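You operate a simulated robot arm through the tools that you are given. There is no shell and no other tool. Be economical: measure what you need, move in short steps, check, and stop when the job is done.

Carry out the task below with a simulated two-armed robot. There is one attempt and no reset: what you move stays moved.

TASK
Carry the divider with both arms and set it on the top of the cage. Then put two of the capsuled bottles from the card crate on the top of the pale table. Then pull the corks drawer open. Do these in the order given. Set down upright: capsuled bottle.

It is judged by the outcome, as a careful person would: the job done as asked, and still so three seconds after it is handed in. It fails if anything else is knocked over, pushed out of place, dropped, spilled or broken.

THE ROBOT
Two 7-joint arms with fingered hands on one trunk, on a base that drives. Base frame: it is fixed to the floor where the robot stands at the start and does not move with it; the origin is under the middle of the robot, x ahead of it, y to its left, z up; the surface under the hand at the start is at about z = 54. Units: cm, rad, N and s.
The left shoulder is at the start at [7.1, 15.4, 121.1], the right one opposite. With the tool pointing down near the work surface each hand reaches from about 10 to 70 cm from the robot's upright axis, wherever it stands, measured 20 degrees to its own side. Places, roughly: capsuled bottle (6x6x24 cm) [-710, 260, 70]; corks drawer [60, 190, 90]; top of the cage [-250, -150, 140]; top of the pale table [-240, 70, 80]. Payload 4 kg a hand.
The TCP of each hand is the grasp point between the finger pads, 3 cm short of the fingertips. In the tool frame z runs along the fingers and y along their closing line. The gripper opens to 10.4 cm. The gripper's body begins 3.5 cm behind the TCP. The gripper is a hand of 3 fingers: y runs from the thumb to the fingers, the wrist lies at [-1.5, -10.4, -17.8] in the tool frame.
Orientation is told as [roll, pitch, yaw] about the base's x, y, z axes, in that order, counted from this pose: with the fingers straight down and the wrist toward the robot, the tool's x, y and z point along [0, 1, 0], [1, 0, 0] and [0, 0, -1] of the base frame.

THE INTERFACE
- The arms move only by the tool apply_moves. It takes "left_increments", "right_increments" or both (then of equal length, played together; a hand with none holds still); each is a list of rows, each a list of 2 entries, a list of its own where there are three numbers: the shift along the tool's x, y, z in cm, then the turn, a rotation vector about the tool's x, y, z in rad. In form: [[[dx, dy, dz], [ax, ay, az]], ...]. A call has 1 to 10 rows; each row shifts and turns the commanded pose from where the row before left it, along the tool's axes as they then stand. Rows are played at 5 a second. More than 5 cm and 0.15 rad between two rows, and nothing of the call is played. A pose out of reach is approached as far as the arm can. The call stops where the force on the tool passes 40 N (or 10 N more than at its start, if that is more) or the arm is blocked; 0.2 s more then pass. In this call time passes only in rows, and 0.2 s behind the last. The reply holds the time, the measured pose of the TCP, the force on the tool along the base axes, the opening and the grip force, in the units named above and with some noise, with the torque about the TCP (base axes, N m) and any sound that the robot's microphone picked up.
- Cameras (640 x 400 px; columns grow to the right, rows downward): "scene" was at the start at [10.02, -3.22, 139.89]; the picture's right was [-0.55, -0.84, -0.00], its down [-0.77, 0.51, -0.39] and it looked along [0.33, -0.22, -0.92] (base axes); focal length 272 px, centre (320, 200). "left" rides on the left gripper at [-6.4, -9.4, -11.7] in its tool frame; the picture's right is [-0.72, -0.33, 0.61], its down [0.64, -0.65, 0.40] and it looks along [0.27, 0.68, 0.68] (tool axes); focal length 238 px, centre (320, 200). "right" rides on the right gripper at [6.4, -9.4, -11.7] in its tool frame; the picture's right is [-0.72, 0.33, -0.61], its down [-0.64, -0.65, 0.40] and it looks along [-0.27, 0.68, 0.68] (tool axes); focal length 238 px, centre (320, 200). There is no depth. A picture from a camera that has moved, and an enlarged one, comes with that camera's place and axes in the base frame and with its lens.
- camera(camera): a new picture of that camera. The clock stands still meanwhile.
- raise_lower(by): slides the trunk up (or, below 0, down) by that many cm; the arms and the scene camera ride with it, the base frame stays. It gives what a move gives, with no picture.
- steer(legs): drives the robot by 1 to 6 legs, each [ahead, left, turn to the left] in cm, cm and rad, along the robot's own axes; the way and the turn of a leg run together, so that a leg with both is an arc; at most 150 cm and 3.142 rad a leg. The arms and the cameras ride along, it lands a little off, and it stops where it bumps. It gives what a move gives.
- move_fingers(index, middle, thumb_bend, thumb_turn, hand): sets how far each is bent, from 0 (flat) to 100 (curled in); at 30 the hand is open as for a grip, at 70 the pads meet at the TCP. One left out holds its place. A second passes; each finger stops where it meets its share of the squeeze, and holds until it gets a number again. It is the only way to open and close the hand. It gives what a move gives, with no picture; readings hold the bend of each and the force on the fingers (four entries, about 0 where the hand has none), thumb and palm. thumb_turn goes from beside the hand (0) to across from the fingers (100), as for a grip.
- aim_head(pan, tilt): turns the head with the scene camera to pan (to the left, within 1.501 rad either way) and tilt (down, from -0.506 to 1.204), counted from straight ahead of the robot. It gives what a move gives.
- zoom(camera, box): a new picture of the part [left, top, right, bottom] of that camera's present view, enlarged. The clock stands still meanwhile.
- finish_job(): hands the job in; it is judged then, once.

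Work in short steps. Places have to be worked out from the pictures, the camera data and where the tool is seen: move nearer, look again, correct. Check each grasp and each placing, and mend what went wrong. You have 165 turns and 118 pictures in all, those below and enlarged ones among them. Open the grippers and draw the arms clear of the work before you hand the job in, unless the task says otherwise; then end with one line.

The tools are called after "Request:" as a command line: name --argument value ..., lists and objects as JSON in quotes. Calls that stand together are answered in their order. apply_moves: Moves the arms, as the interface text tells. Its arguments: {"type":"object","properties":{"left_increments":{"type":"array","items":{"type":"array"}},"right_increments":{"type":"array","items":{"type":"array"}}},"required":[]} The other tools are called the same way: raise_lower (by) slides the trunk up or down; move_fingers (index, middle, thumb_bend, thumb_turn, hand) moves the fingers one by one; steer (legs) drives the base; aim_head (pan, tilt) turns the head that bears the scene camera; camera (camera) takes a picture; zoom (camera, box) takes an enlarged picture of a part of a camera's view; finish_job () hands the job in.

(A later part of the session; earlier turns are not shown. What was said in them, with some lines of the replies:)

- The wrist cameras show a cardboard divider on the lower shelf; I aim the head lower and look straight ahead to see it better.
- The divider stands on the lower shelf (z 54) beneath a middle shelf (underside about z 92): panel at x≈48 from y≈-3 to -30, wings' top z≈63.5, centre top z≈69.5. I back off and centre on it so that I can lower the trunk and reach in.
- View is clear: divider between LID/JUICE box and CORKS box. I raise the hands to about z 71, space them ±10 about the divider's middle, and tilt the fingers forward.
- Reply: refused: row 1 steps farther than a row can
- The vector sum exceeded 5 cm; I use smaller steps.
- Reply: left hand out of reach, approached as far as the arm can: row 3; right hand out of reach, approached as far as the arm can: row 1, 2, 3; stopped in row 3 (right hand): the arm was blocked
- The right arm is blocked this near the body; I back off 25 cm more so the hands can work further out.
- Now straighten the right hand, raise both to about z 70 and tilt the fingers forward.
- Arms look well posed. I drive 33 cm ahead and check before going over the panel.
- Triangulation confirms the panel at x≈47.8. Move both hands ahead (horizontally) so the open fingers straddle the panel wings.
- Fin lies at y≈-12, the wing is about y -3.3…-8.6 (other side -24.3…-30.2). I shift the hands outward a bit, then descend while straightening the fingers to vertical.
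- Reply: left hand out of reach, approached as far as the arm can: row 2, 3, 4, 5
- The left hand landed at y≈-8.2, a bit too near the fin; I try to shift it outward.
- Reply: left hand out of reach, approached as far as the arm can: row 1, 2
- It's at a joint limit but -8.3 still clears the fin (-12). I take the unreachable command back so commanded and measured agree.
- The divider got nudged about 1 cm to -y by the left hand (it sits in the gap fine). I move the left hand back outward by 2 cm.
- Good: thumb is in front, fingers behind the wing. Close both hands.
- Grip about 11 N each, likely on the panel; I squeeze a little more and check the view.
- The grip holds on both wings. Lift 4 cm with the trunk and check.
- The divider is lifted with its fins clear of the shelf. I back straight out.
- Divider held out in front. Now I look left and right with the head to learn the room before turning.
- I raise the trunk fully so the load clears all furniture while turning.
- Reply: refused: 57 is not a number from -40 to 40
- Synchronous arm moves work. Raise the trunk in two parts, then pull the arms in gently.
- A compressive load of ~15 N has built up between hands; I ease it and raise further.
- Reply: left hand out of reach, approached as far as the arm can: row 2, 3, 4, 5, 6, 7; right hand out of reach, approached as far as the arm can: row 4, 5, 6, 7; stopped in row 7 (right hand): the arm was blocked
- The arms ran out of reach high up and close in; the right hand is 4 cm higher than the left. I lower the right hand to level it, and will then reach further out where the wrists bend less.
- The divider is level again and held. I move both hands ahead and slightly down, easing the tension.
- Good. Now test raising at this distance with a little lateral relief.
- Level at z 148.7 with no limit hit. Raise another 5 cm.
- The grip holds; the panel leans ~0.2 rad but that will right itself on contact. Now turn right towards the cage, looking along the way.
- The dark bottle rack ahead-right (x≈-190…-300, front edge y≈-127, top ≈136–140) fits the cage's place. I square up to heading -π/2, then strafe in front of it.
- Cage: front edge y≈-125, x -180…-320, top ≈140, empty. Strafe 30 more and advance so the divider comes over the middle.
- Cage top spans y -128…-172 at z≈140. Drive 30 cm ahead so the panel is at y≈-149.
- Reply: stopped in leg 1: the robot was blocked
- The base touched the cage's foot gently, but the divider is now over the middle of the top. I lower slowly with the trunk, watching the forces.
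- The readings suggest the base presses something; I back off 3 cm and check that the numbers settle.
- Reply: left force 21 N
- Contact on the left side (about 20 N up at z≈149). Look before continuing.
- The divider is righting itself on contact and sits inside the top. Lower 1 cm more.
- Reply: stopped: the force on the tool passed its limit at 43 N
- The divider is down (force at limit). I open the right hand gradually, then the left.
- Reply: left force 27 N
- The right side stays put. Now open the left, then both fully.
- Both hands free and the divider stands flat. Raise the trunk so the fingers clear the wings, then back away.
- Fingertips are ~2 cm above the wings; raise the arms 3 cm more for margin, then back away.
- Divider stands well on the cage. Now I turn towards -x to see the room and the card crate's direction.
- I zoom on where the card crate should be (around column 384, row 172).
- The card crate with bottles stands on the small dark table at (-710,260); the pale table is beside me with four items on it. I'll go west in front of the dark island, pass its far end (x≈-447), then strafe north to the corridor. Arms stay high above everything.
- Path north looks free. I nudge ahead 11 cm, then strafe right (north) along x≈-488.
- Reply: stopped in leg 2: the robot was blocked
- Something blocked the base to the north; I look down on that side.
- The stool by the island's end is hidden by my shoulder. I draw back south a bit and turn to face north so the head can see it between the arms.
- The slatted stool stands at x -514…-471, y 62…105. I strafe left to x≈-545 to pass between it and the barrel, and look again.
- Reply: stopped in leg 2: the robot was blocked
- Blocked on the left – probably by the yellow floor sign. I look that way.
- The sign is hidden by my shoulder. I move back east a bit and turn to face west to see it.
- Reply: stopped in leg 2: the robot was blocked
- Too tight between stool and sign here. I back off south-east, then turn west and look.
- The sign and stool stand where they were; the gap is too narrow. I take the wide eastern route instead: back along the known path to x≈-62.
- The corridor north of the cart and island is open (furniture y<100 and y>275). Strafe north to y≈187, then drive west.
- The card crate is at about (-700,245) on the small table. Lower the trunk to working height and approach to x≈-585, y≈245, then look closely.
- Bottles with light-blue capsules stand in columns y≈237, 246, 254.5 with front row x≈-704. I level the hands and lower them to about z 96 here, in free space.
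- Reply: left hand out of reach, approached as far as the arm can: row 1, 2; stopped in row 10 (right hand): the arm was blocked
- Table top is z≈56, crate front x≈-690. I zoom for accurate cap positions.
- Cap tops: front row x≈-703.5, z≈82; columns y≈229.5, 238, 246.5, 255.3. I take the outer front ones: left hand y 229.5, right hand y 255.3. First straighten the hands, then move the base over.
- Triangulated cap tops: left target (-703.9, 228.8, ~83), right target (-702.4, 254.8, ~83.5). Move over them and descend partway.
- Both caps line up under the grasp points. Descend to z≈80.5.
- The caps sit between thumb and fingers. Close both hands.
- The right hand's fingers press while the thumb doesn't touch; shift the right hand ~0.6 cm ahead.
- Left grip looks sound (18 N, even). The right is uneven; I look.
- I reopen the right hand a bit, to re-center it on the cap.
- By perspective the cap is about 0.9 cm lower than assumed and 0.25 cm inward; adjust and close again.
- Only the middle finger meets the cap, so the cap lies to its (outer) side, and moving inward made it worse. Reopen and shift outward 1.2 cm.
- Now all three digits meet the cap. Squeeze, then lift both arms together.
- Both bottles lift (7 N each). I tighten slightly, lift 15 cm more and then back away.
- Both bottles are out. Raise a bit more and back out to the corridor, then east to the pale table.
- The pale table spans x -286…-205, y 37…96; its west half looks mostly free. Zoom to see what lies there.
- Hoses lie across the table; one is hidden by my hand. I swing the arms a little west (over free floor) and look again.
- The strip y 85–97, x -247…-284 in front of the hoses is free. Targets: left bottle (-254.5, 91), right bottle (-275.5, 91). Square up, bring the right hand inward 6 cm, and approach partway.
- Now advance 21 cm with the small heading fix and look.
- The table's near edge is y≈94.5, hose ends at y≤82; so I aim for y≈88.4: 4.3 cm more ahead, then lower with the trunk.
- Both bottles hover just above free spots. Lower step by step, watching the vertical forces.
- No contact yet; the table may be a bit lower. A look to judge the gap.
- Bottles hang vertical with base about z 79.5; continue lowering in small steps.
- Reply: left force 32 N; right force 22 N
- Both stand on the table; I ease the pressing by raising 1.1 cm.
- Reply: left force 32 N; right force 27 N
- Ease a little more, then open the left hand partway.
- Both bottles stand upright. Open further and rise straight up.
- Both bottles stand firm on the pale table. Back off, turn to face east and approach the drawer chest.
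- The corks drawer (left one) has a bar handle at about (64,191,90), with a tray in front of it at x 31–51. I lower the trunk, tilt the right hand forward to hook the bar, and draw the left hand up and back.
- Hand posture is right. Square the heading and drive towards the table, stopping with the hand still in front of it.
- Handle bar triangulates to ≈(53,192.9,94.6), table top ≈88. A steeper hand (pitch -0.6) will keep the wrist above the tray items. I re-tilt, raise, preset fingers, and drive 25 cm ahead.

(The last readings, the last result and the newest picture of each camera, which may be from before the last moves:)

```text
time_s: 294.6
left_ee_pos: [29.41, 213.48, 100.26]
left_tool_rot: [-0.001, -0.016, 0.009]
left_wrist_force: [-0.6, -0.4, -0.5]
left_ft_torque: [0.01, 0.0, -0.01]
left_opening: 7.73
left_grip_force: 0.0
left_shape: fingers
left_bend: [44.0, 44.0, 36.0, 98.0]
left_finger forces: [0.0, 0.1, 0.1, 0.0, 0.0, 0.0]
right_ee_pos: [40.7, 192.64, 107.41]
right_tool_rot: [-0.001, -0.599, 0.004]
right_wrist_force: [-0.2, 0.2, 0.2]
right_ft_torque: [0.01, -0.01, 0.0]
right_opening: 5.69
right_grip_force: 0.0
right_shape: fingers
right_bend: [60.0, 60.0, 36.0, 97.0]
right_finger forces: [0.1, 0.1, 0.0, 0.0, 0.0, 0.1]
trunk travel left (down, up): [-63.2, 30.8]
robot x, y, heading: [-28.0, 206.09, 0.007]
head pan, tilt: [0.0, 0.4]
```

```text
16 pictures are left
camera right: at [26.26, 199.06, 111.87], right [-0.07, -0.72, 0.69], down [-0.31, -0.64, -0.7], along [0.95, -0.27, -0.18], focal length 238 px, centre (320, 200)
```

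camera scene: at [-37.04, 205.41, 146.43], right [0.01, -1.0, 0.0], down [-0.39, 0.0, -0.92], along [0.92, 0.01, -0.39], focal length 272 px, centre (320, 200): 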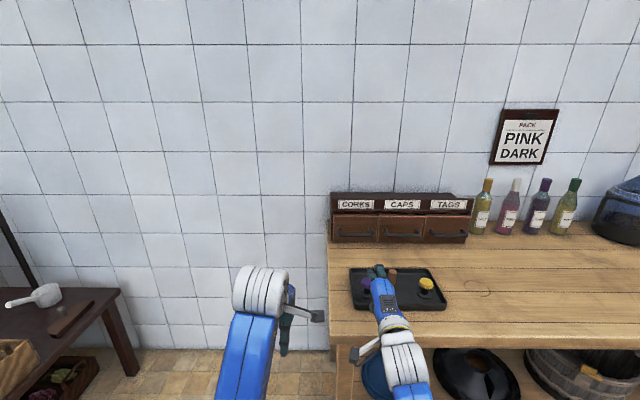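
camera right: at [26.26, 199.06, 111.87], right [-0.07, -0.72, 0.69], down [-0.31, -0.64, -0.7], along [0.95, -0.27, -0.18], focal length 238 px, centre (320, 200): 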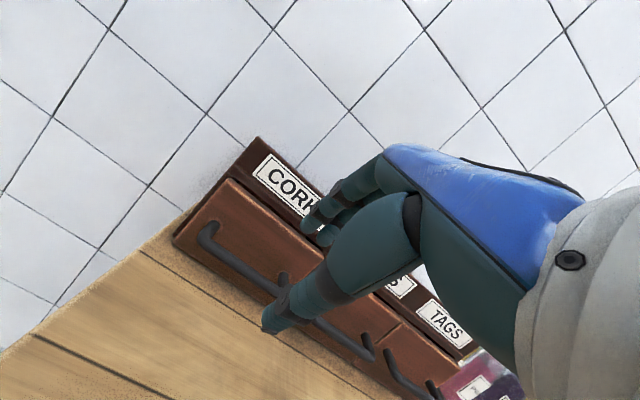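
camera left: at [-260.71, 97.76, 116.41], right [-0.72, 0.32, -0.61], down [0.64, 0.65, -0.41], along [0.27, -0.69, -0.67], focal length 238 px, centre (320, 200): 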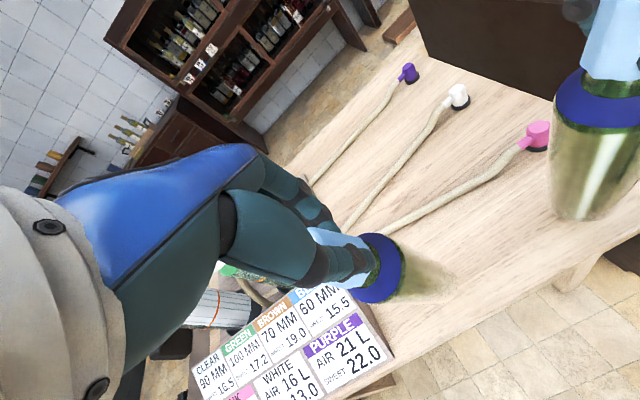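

Bar refined to (52.2,193.0,94.7). Move to the pre-insertion pose just above/behind it.

Request:
apply_moves --right_increments '[[[0.09, 0.62, 2.73], [0, 0, 0]], [[0.09, 0.62, 2.73], [0, 0, 0]], [[0.09, 0.62, 2.73], [0, 0, 0]], [[0.09, 0.62, 2.73], [0, 0, 0]]]'

Request:
camera --camera "right"

```text
time_s: 295.6
left_ee_pos: [29.39, 213.54, 100.17]
left_tool_rot: [-0.004, -0.014, 0.005]
left_wrist_force: [-0.2, -0.4, 1.0]
left_ft_torque: [0.03, 0.02, -0.01]
left_opening: 7.75
left_grip_force: 0.0
left_shape: fingers
left_bend: [44.0, 44.0, 36.0, 98.0]
left_finger forces: [0.0, 0.0, 0.0, 0.0, 0.0, 0.1]
right_ee_pos: [48.53, 193.17, 99.83]
right_tool_rot: [0.001, -0.601, 0.004]
right_wrist_force: [-0.9, -0.4, -0.3]
right_ft_torque: [-0.01, -0.01, 0.0]
right_opening: 5.7
right_grip_force: 0.0
right_shape: fingers
right_bend: [60.0, 60.0, 36.0, 97.0]
right_finger forces: [0.0, 0.0, 0.0, 0.0, 0.0, 0.1]
trunk travel left (down, up): [-63.2, 30.8]
robot x, y, heading: [-27.85, 205.84, 0.003]
head pan, tilt: [0.0, 0.4]
```

```text
15 pictures are left
camera right: at [34.22, 199.64, 104.23], right [-0.07, -0.72, 0.69], down [-0.31, -0.64, -0.7], along [0.95, -0.27, -0.18], focal length 238 px, centre (320, 200)
```

right: 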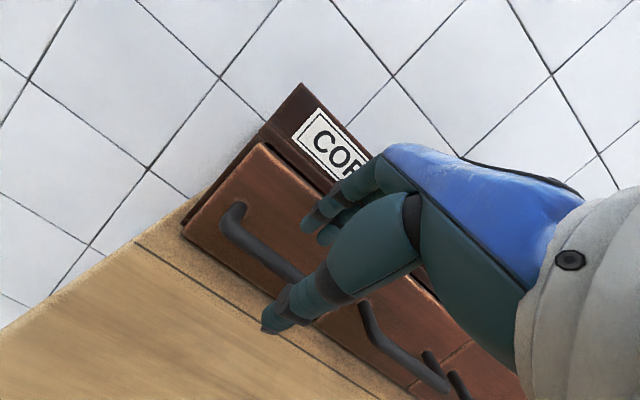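

The bar lines up between thumb and fingers. Descend along the fingers 3 cm, then check.

Request:
apply_moves --right_increments '[[[0, 0, 1], [0, 0, 0]], [[0, 0, 1], [0, 0, 0]], [[0, 0, 1], [0, 0, 0]]]'

Request:
camera --camera "right"

```text
time_s: 296.4
left_ee_pos: [29.45, 213.35, 100.26]
left_tool_rot: [-0.001, -0.015, 0.009]
left_wrist_force: [0.7, -0.3, -1.0]
left_ft_torque: [0.02, 0.01, 0.06]
left_opening: 7.73
left_grip_force: 0.2
left_shape: fingers
left_bend: [44.0, 44.0, 36.0, 98.0]
left_finger forces: [0.1, 0.0, 0.0, 0.0, 0.1, 0.1]
right_ee_pos: [50.4, 193.09, 97.35]
right_tool_rot: [-0.002, -0.601, 0.003]
right_wrist_force: [-0.2, -0.2, -0.6]
right_ft_torque: [0.01, -0.01, -0.03]
right_opening: 5.71
right_grip_force: 0.2
right_shape: fingers
right_bend: [60.0, 60.0, 36.0, 97.0]
right_finger forces: [0.0, 0.0, 0.0, 0.0, 0.1, 0.1]
trunk travel left (down, up): [-63.2, 30.8]
robot x, y, heading: [-27.67, 206.03, 0.0]
head pan, tilt: [0.0, 0.4]
```

```text
14 pictures are left
camera right: at [36.1, 199.5, 101.74], right [-0.07, -0.72, 0.69], down [-0.31, -0.64, -0.7], along [0.95, -0.27, -0.17], focal length 238 px, centre (320, 200)
```

right: 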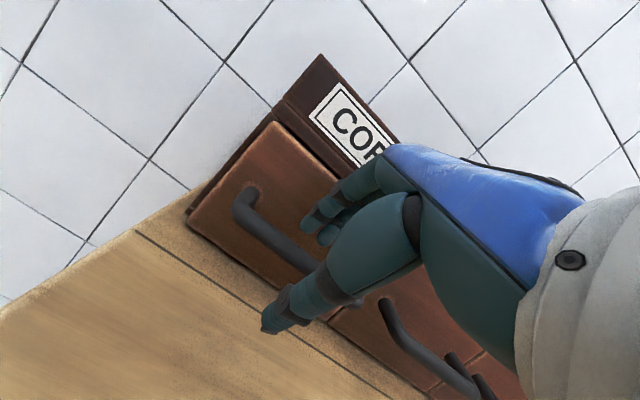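

No contact and the bar is entering between thumb and fingers. Go 2.2 cm further and close.

Request:
apply_moves --right_increments '[[[0, 0, 1.1], [0, 0, 0]], [[0, 0, 1.1], [0, 0, 0]]]'

Request:
camera --camera "right"

```text
time_s: 297.0
left_ee_pos: [29.5, 213.51, 100.25]
left_tool_rot: [-0.001, -0.016, 0.006]
left_wrist_force: [-0.6, -0.6, 0.2]
left_ft_torque: [0.02, 0.02, 0.01]
left_opening: 7.77
left_grip_force: 0.1
left_shape: fingers
left_bend: [44.0, 44.0, 36.0, 98.0]
left_finger forces: [0.0, 0.0, 0.1, 0.1, 0.1, 0.0]
right_ee_pos: [51.61, 193.1, 95.55]
right_tool_rot: [0.0, -0.6, 0.003]
right_wrist_force: [-0.8, -0.1, -0.2]
right_ft_torque: [-0.01, -0.02, 0.02]
right_opening: 5.7
right_grip_force: 0.7
right_shape: fingers
right_bend: [60.0, 61.0, 36.0, 97.0]
right_finger forces: [0.1, 0.9, 0.0, 0.0, 0.1, 0.0]
trunk travel left (down, up): [-63.2, 30.8]
robot x, y, heading: [-27.81, 205.96, 0.004]
head pan, tilt: [0.0, 0.4]
```

```text
13 pictures are left
camera right: at [37.38, 199.51, 99.97], right [-0.07, -0.72, 0.69], down [-0.31, -0.64, -0.7], along [0.95, -0.27, -0.18], focal length 238 px, centre (320, 200)
```

right: 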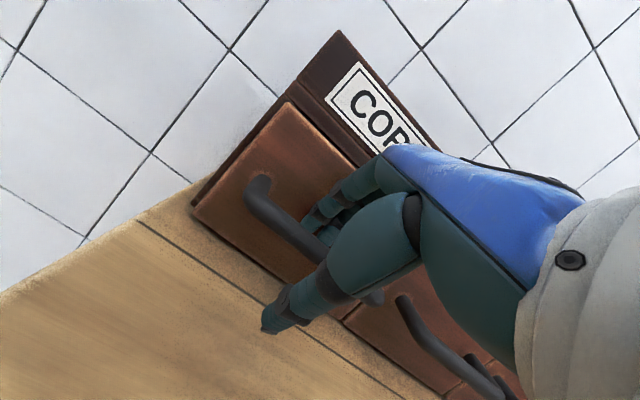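

Fingers are behind the bar, thumb in front. Close the hand.

Request:
move_fingers --hand "right" --index 74 --middle 74 --thumb_bend 74

Request:
camera --camera "right"

```text
time_s: 298.0
left_ee_pos: [29.67, 213.41, 100.12]
left_tool_rot: [-0.002, -0.012, 0.008]
left_wrist_force: [-0.2, 0.2, -0.2]
left_ft_torque: [0.01, 0.02, 0.02]
left_opening: 7.77
left_grip_force: 0.1
left_shape: fingers
left_bend: [44.0, 44.0, 36.0, 98.0]
left_finger forces: [0.0, 0.0, 0.0, 0.0, 0.1, 0.2]
right_ee_pos: [51.84, 193.04, 95.2]
right_tool_rot: [-0.002, -0.592, 0.005]
right_wrist_force: [-0.7, -0.7, -12.7]
right_ft_torque: [-0.08, -0.04, 0.01]
right_opening: 0.0
right_grip_force: 7.9
right_shape: fingers
right_bend: [74.0, 74.0, 68.0, 97.0]
right_finger forces: [1.6, 1.4, 0.0, 0.1, 12.2, 0.1]
trunk travel left (down, up): [-63.2, 30.8]
robot x, y, heading: [-27.55, 206.22, 0.001]
head pan, tilt: [0.0, 0.4]
```

```text
12 pictures are left
camera right: at [37.55, 199.44, 99.68], right [-0.07, -0.72, 0.69], down [-0.31, -0.64, -0.7], along [0.95, -0.27, -0.18], focal length 238 px, centre (320, 200)
```

right: 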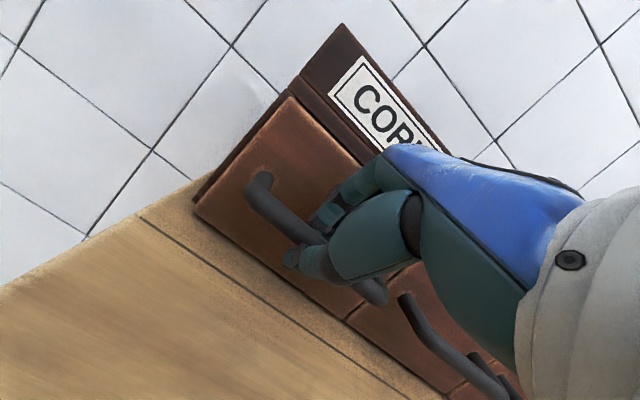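

The bar is held with the fingers behind it. Pull straight back 6 cm with the arm.

Request:
apply_moves --right_increments '[[[0, -0.83, -0.56], [0, 0, 0]], [[0, -0.83, -0.56], [0, 0, 0]], [[0, -0.83, -0.56], [0, 0, 0]], [[0, -0.83, -0.56], [0, 0, 0]], [[0, -0.83, -0.56], [0, 0, 0]], [[0, -0.83, -0.56], [0, 0, 0]]]'

Request:
camera --camera "right"

```text
time_s: 299.4
left_ee_pos: [29.58, 213.43, 100.22]
left_tool_rot: [0.0, -0.013, 0.007]
left_wrist_force: [0.3, -0.6, -0.1]
left_ft_torque: [-0.01, -0.01, 0.04]
left_opening: 7.75
left_grip_force: 0.1
left_shape: fingers
left_bend: [44.0, 44.0, 36.0, 98.0]
left_finger forces: [0.0, 0.0, 0.0, 0.1, 0.0, 0.0]
right_ee_pos: [45.71, 193.04, 95.27]
right_tool_rot: [0.001, -0.595, 0.003]
right_wrist_force: [1.4, -0.8, -11.7]
right_ft_torque: [-0.07, -0.11, -0.02]
right_opening: 0.0
right_grip_force: 7.4
right_shape: fingers
right_bend: [74.0, 73.0, 68.0, 97.0]
right_finger forces: [2.3, 1.9, 0.0, 0.1, 10.7, 0.0]
trunk travel left (down, up): [-63.2, 30.8]
robot x, y, heading: [-28.08, 205.69, 0.003]
head pan, tilt: [0.0, 0.4]
```

```text
11 pictures are left
camera right: at [31.49, 199.44, 99.64], right [-0.07, -0.72, 0.69], down [-0.31, -0.64, -0.7], along [0.95, -0.27, -0.18], focal length 238 px, centre (320, 200)
```

right: 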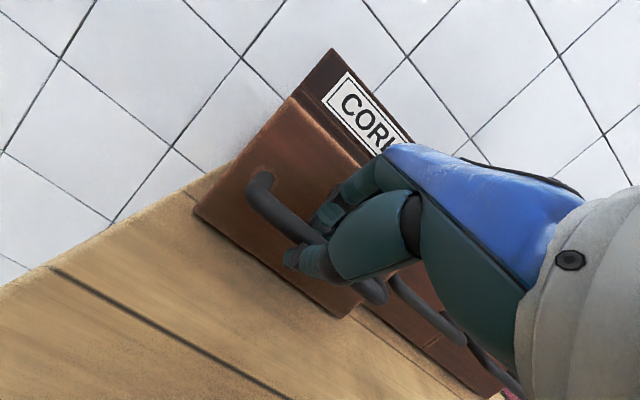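

It opens smoothly. Pull 6.5 cm more, stopping short of the tray (back edge x≈38.5).

Request:
apply_moves --right_increments '[[[0, -0.9, -0.61], [0, 0, 0]], [[0, -0.9, -0.61], [0, 0, 0]], [[0, -0.9, -0.61], [0, 0, 0]], [[0, -0.9, -0.61], [0, 0, 0]], [[0, -0.9, -0.61], [0, 0, 0]], [[0, -0.9, -0.61], [0, 0, 0]]]'

Request:
aim_head --pan -0.1 --tilt 0.6

Request:
camera --camera "scene"

Request:
camera --camera "right"

```text
time_s: 300.8
left_ee_pos: [29.57, 213.34, 100.07]
left_tool_rot: [-0.002, -0.013, 0.009]
left_wrist_force: [-0.2, 0.6, -0.1]
left_ft_torque: [0.01, 0.03, 0.01]
left_opening: 7.74
left_grip_force: 0.1
left_shape: fingers
left_bend: [44.0, 44.0, 36.0, 98.0]
left_finger forces: [0.1, 0.1, 0.1, 0.0, 0.0, 0.0]
right_ee_pos: [39.16, 193.12, 95.08]
right_tool_rot: [-0.002, -0.596, 0.004]
right_wrist_force: [1.7, -0.9, -11.7]
right_ft_torque: [0.0, -0.05, 0.0]
right_opening: 0.0
right_grip_force: 7.3
right_shape: fingers
right_bend: [74.0, 73.0, 68.0, 97.0]
right_finger forces: [2.4, 2.3, 0.0, 0.0, 10.4, 0.1]
trunk travel left (down, up): [-63.2, 30.8]
robot x, y, heading: [-28.02, 205.8, 0.003]
head pan, tilt: [0.0, 0.4]
```

```text
time_s: 301.6
left_ee_pos: [29.52, 213.33, 100.23]
left_tool_rot: [-0.001, -0.015, 0.005]
left_wrist_force: [0.1, -0.3, 0.5]
left_ft_torque: [0.0, 0.0, 0.0]
left_opening: 7.73
left_grip_force: 0.0
left_shape: fingers
left_bend: [44.0, 44.0, 36.0, 98.0]
left_finger forces: [0.1, 0.0, 0.0, 0.0, 0.0, 0.1]
right_ee_pos: [39.25, 193.05, 95.23]
right_tool_rot: [0.0, -0.594, 0.003]
right_wrist_force: [-0.8, -1.3, -11.5]
right_ft_torque: [-0.08, -0.04, 0.04]
right_opening: 0.0
right_grip_force: 7.1
right_shape: fingers
right_bend: [74.0, 73.0, 68.0, 97.0]
right_finger forces: [1.7, 1.8, 0.0, 0.0, 11.0, 0.0]
trunk travel left (down, up): [-63.2, 30.8]
robot x, y, heading: [-27.69, 205.82, 0.008]
head pan, tilt: [-0.099, 0.6]
```

```text
10 pictures are left
camera scene: at [-13.42, 205.08, 144.57], right [-0.09, -1.0, 0.0], down [-0.57, 0.05, -0.82], along [0.82, -0.08, -0.57], focal length 272 px, centre (320, 200)
```

scene: 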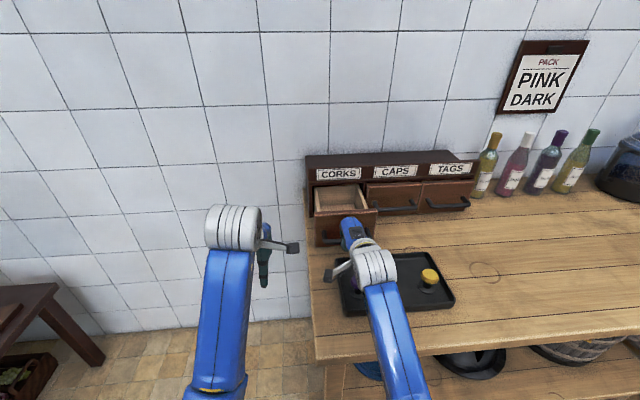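

```text
9 pictures are left
camera right: at [24.96, 199.43, 99.64], right [-0.07, -0.72, 0.69], down [-0.31, -0.64, -0.7], along [0.95, -0.27, -0.18], focal length 238 px, centre (320, 200)
```

right: 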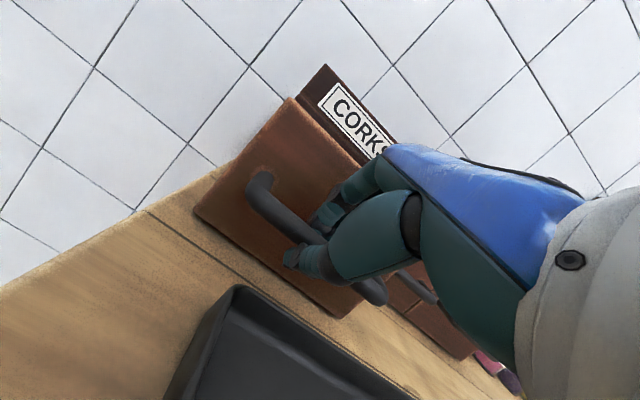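

The corks drawer is open ~12.5 cm, tray untouched. Release with a small opening and withdraw along the fingers (up and back).

Request:
move_fingers --hand "right" --index 60 --middle 60 --thumb_bend 54

Request:
apply_moves --right_increments '[[[0, 0, -1], [0, 0, 0]], [[0, 0, -1.2], [0, 0, 0]], [[0, 0, -1.4], [0, 0, 0]], [[0, 0, -1.5], [0, 0, 0]], [[0, 0.5, -2], [0, 0, 0]], [[0, 1, -2], [0, 0, 0]], [[0, 1, -2], [0, 0, 0]]]'

Request:
camera --camera "right"

```text
time_s: 302.6
left_ee_pos: [29.43, 213.3, 100.18]
left_tool_rot: [-0.002, -0.017, 0.009]
left_wrist_force: [-0.8, -0.5, 0.2]
left_ft_torque: [-0.01, 0.03, -0.03]
left_opening: 7.76
left_grip_force: 0.1
left_shape: fingers
left_bend: [44.0, 44.0, 36.0, 98.0]
left_finger forces: [0.0, 0.0, 0.0, 0.0, 0.0, 0.1]
right_ee_pos: [39.17, 193.13, 95.25]
right_tool_rot: [-0.001, -0.6, 0.004]
right_wrist_force: [0.1, 0.3, -0.4]
right_ft_torque: [0.01, -0.02, -0.03]
right_opening: 3.32
right_grip_force: 0.4
right_shape: fingers
right_bend: [60.0, 60.0, 54.0, 97.0]
right_finger forces: [0.0, 0.8, 0.1, 0.0, 0.0, 0.1]
trunk travel left (down, up): [-63.2, 30.8]
robot x, y, heading: [-27.97, 205.63, 0.001]
head pan, tilt: [-0.099, 0.6]
```

```text
time_s: 304.2
left_ee_pos: [29.41, 213.53, 100.27]
left_tool_rot: [-0.001, -0.016, 0.006]
left_wrist_force: [0.0, -0.5, 0.2]
left_ft_torque: [-0.01, -0.01, 0.02]
left_opening: 7.75
left_grip_force: 0.0
left_shape: fingers
left_bend: [44.0, 44.0, 36.0, 98.0]
left_finger forces: [0.1, 0.2, 0.1, 0.0, 0.1, 0.0]
right_ee_pos: [35.06, 193.09, 105.96]
right_tool_rot: [0.0, -0.597, 0.005]
right_wrist_force: [0.4, 0.7, 0.1]
right_ft_torque: [0.03, -0.03, -0.01]
right_opening: 3.31
right_grip_force: 0.0
right_shape: fingers
right_bend: [60.0, 60.0, 54.0, 97.0]
right_finger forces: [0.0, 0.0, 0.0, 0.0, 0.0, 0.0]
trunk travel left (down, up): [-63.2, 30.8]
robot x, y, heading: [-27.94, 205.64, 0.007]
head pan, tilt: [-0.099, 0.6]
```

```text
8 pictures are left
camera right: at [20.62, 199.44, 110.36], right [-0.07, -0.72, 0.69], down [-0.31, -0.64, -0.7], along [0.95, -0.27, -0.18], focal length 238 px, centre (320, 200)
```

right: 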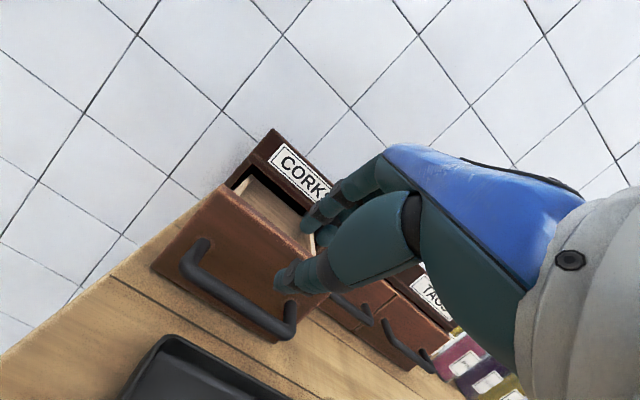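

Drawer stays open and the hand is clear. Back the robot away, open the right hand, and take a last look.

Request:
steer --legs '[[-40, 0, 0]]'

Request:
move_fingers --hand "right" --index 30 --middle 30 --thumb_bend 30

Request:
zoom --camera "scene" --box '[200, 60, 560, 285]'

```text
time_s: 306.6
left_ee_pos: [-9.2, 213.07, 100.13]
left_tool_rot: [-0.002, -0.013, 0.005]
left_wrist_force: [-0.8, -0.3, 0.7]
left_ft_torque: [0.01, -0.03, 0.01]
left_opening: 7.74
left_grip_force: 0.1
left_shape: fingers
left_bend: [44.0, 44.0, 36.0, 98.0]
left_finger forces: [0.0, 0.0, 0.0, 0.0, 0.1, 0.1]
right_ee_pos: [-3.71, 192.68, 105.82]
right_tool_rot: [0.0, -0.595, 0.003]
right_wrist_force: [0.2, -0.5, -0.6]
right_ft_torque: [0.01, 0.01, -0.01]
right_opening: 3.34
right_grip_force: 0.0
right_shape: fingers
right_bend: [60.0, 60.0, 54.0, 97.0]
right_finger forces: [0.0, 0.1, 0.0, 0.1, 0.0, 0.0]
trunk travel left (down, up): [-63.2, 30.8]
robot x, y, heading: [-66.42, 206.02, 0.001]
head pan, tilt: [-0.099, 0.6]
```

```text
time_s: 307.6
left_ee_pos: [-9.34, 213.02, 100.29]
left_tool_rot: [-0.003, -0.015, 0.006]
left_wrist_force: [-0.1, -0.3, 0.1]
left_ft_torque: [-0.05, 0.0, 0.02]
left_opening: 7.74
left_grip_force: 0.1
left_shape: fingers
left_bend: [44.0, 44.0, 36.0, 98.0]
left_finger forces: [0.0, 0.1, 0.1, 0.0, 0.1, 0.1]
right_ee_pos: [-3.84, 192.78, 106.1]
right_tool_rot: [0.0, -0.601, 0.001]
right_wrist_force: [0.3, 0.1, 0.3]
right_ft_torque: [0.0, 0.06, 0.04]
right_opening: 10.28
right_grip_force: 0.1
right_shape: fingers
right_bend: [30.0, 30.0, 30.0, 97.0]
right_finger forces: [0.0, 0.0, 0.1, 0.0, 0.0, 0.1]
trunk travel left (down, up): [-63.2, 30.8]
robot x, y, heading: [-66.56, 205.37, 0.0]
head pan, tilt: [-0.099, 0.6]
```

```text
1.78 times, centred on (380, 172) of scene
camera zoom: at [-52.36, 204.97, 144.59], right [-0.1, -1.0, 0.0], down [-0.56, 0.05, -0.82], along [0.82, -0.08, -0.57], focal length 483 px, centre (213, 249)
```

zoom: 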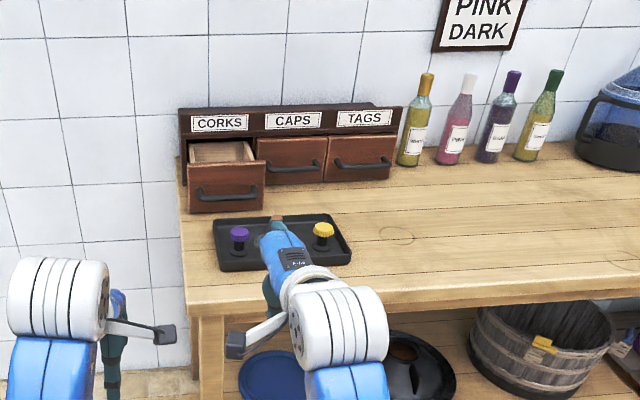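

The drawer stands open and nothing else has moved; both hands are empty and clear. I hand the job in.

Request:
finish_job

```text
The job is handed in.
```

I did all three steps in the order given and handed the job in: the divider is on top of the cage, two capsuled bottles stand upright on the pale table, and the corks drawer is pulled open about 12.5 cm. On the drive to the bottles my base bumped the slatted stool and the yellow floor sign; both were still standing and looked to be in about the same place afterwards.
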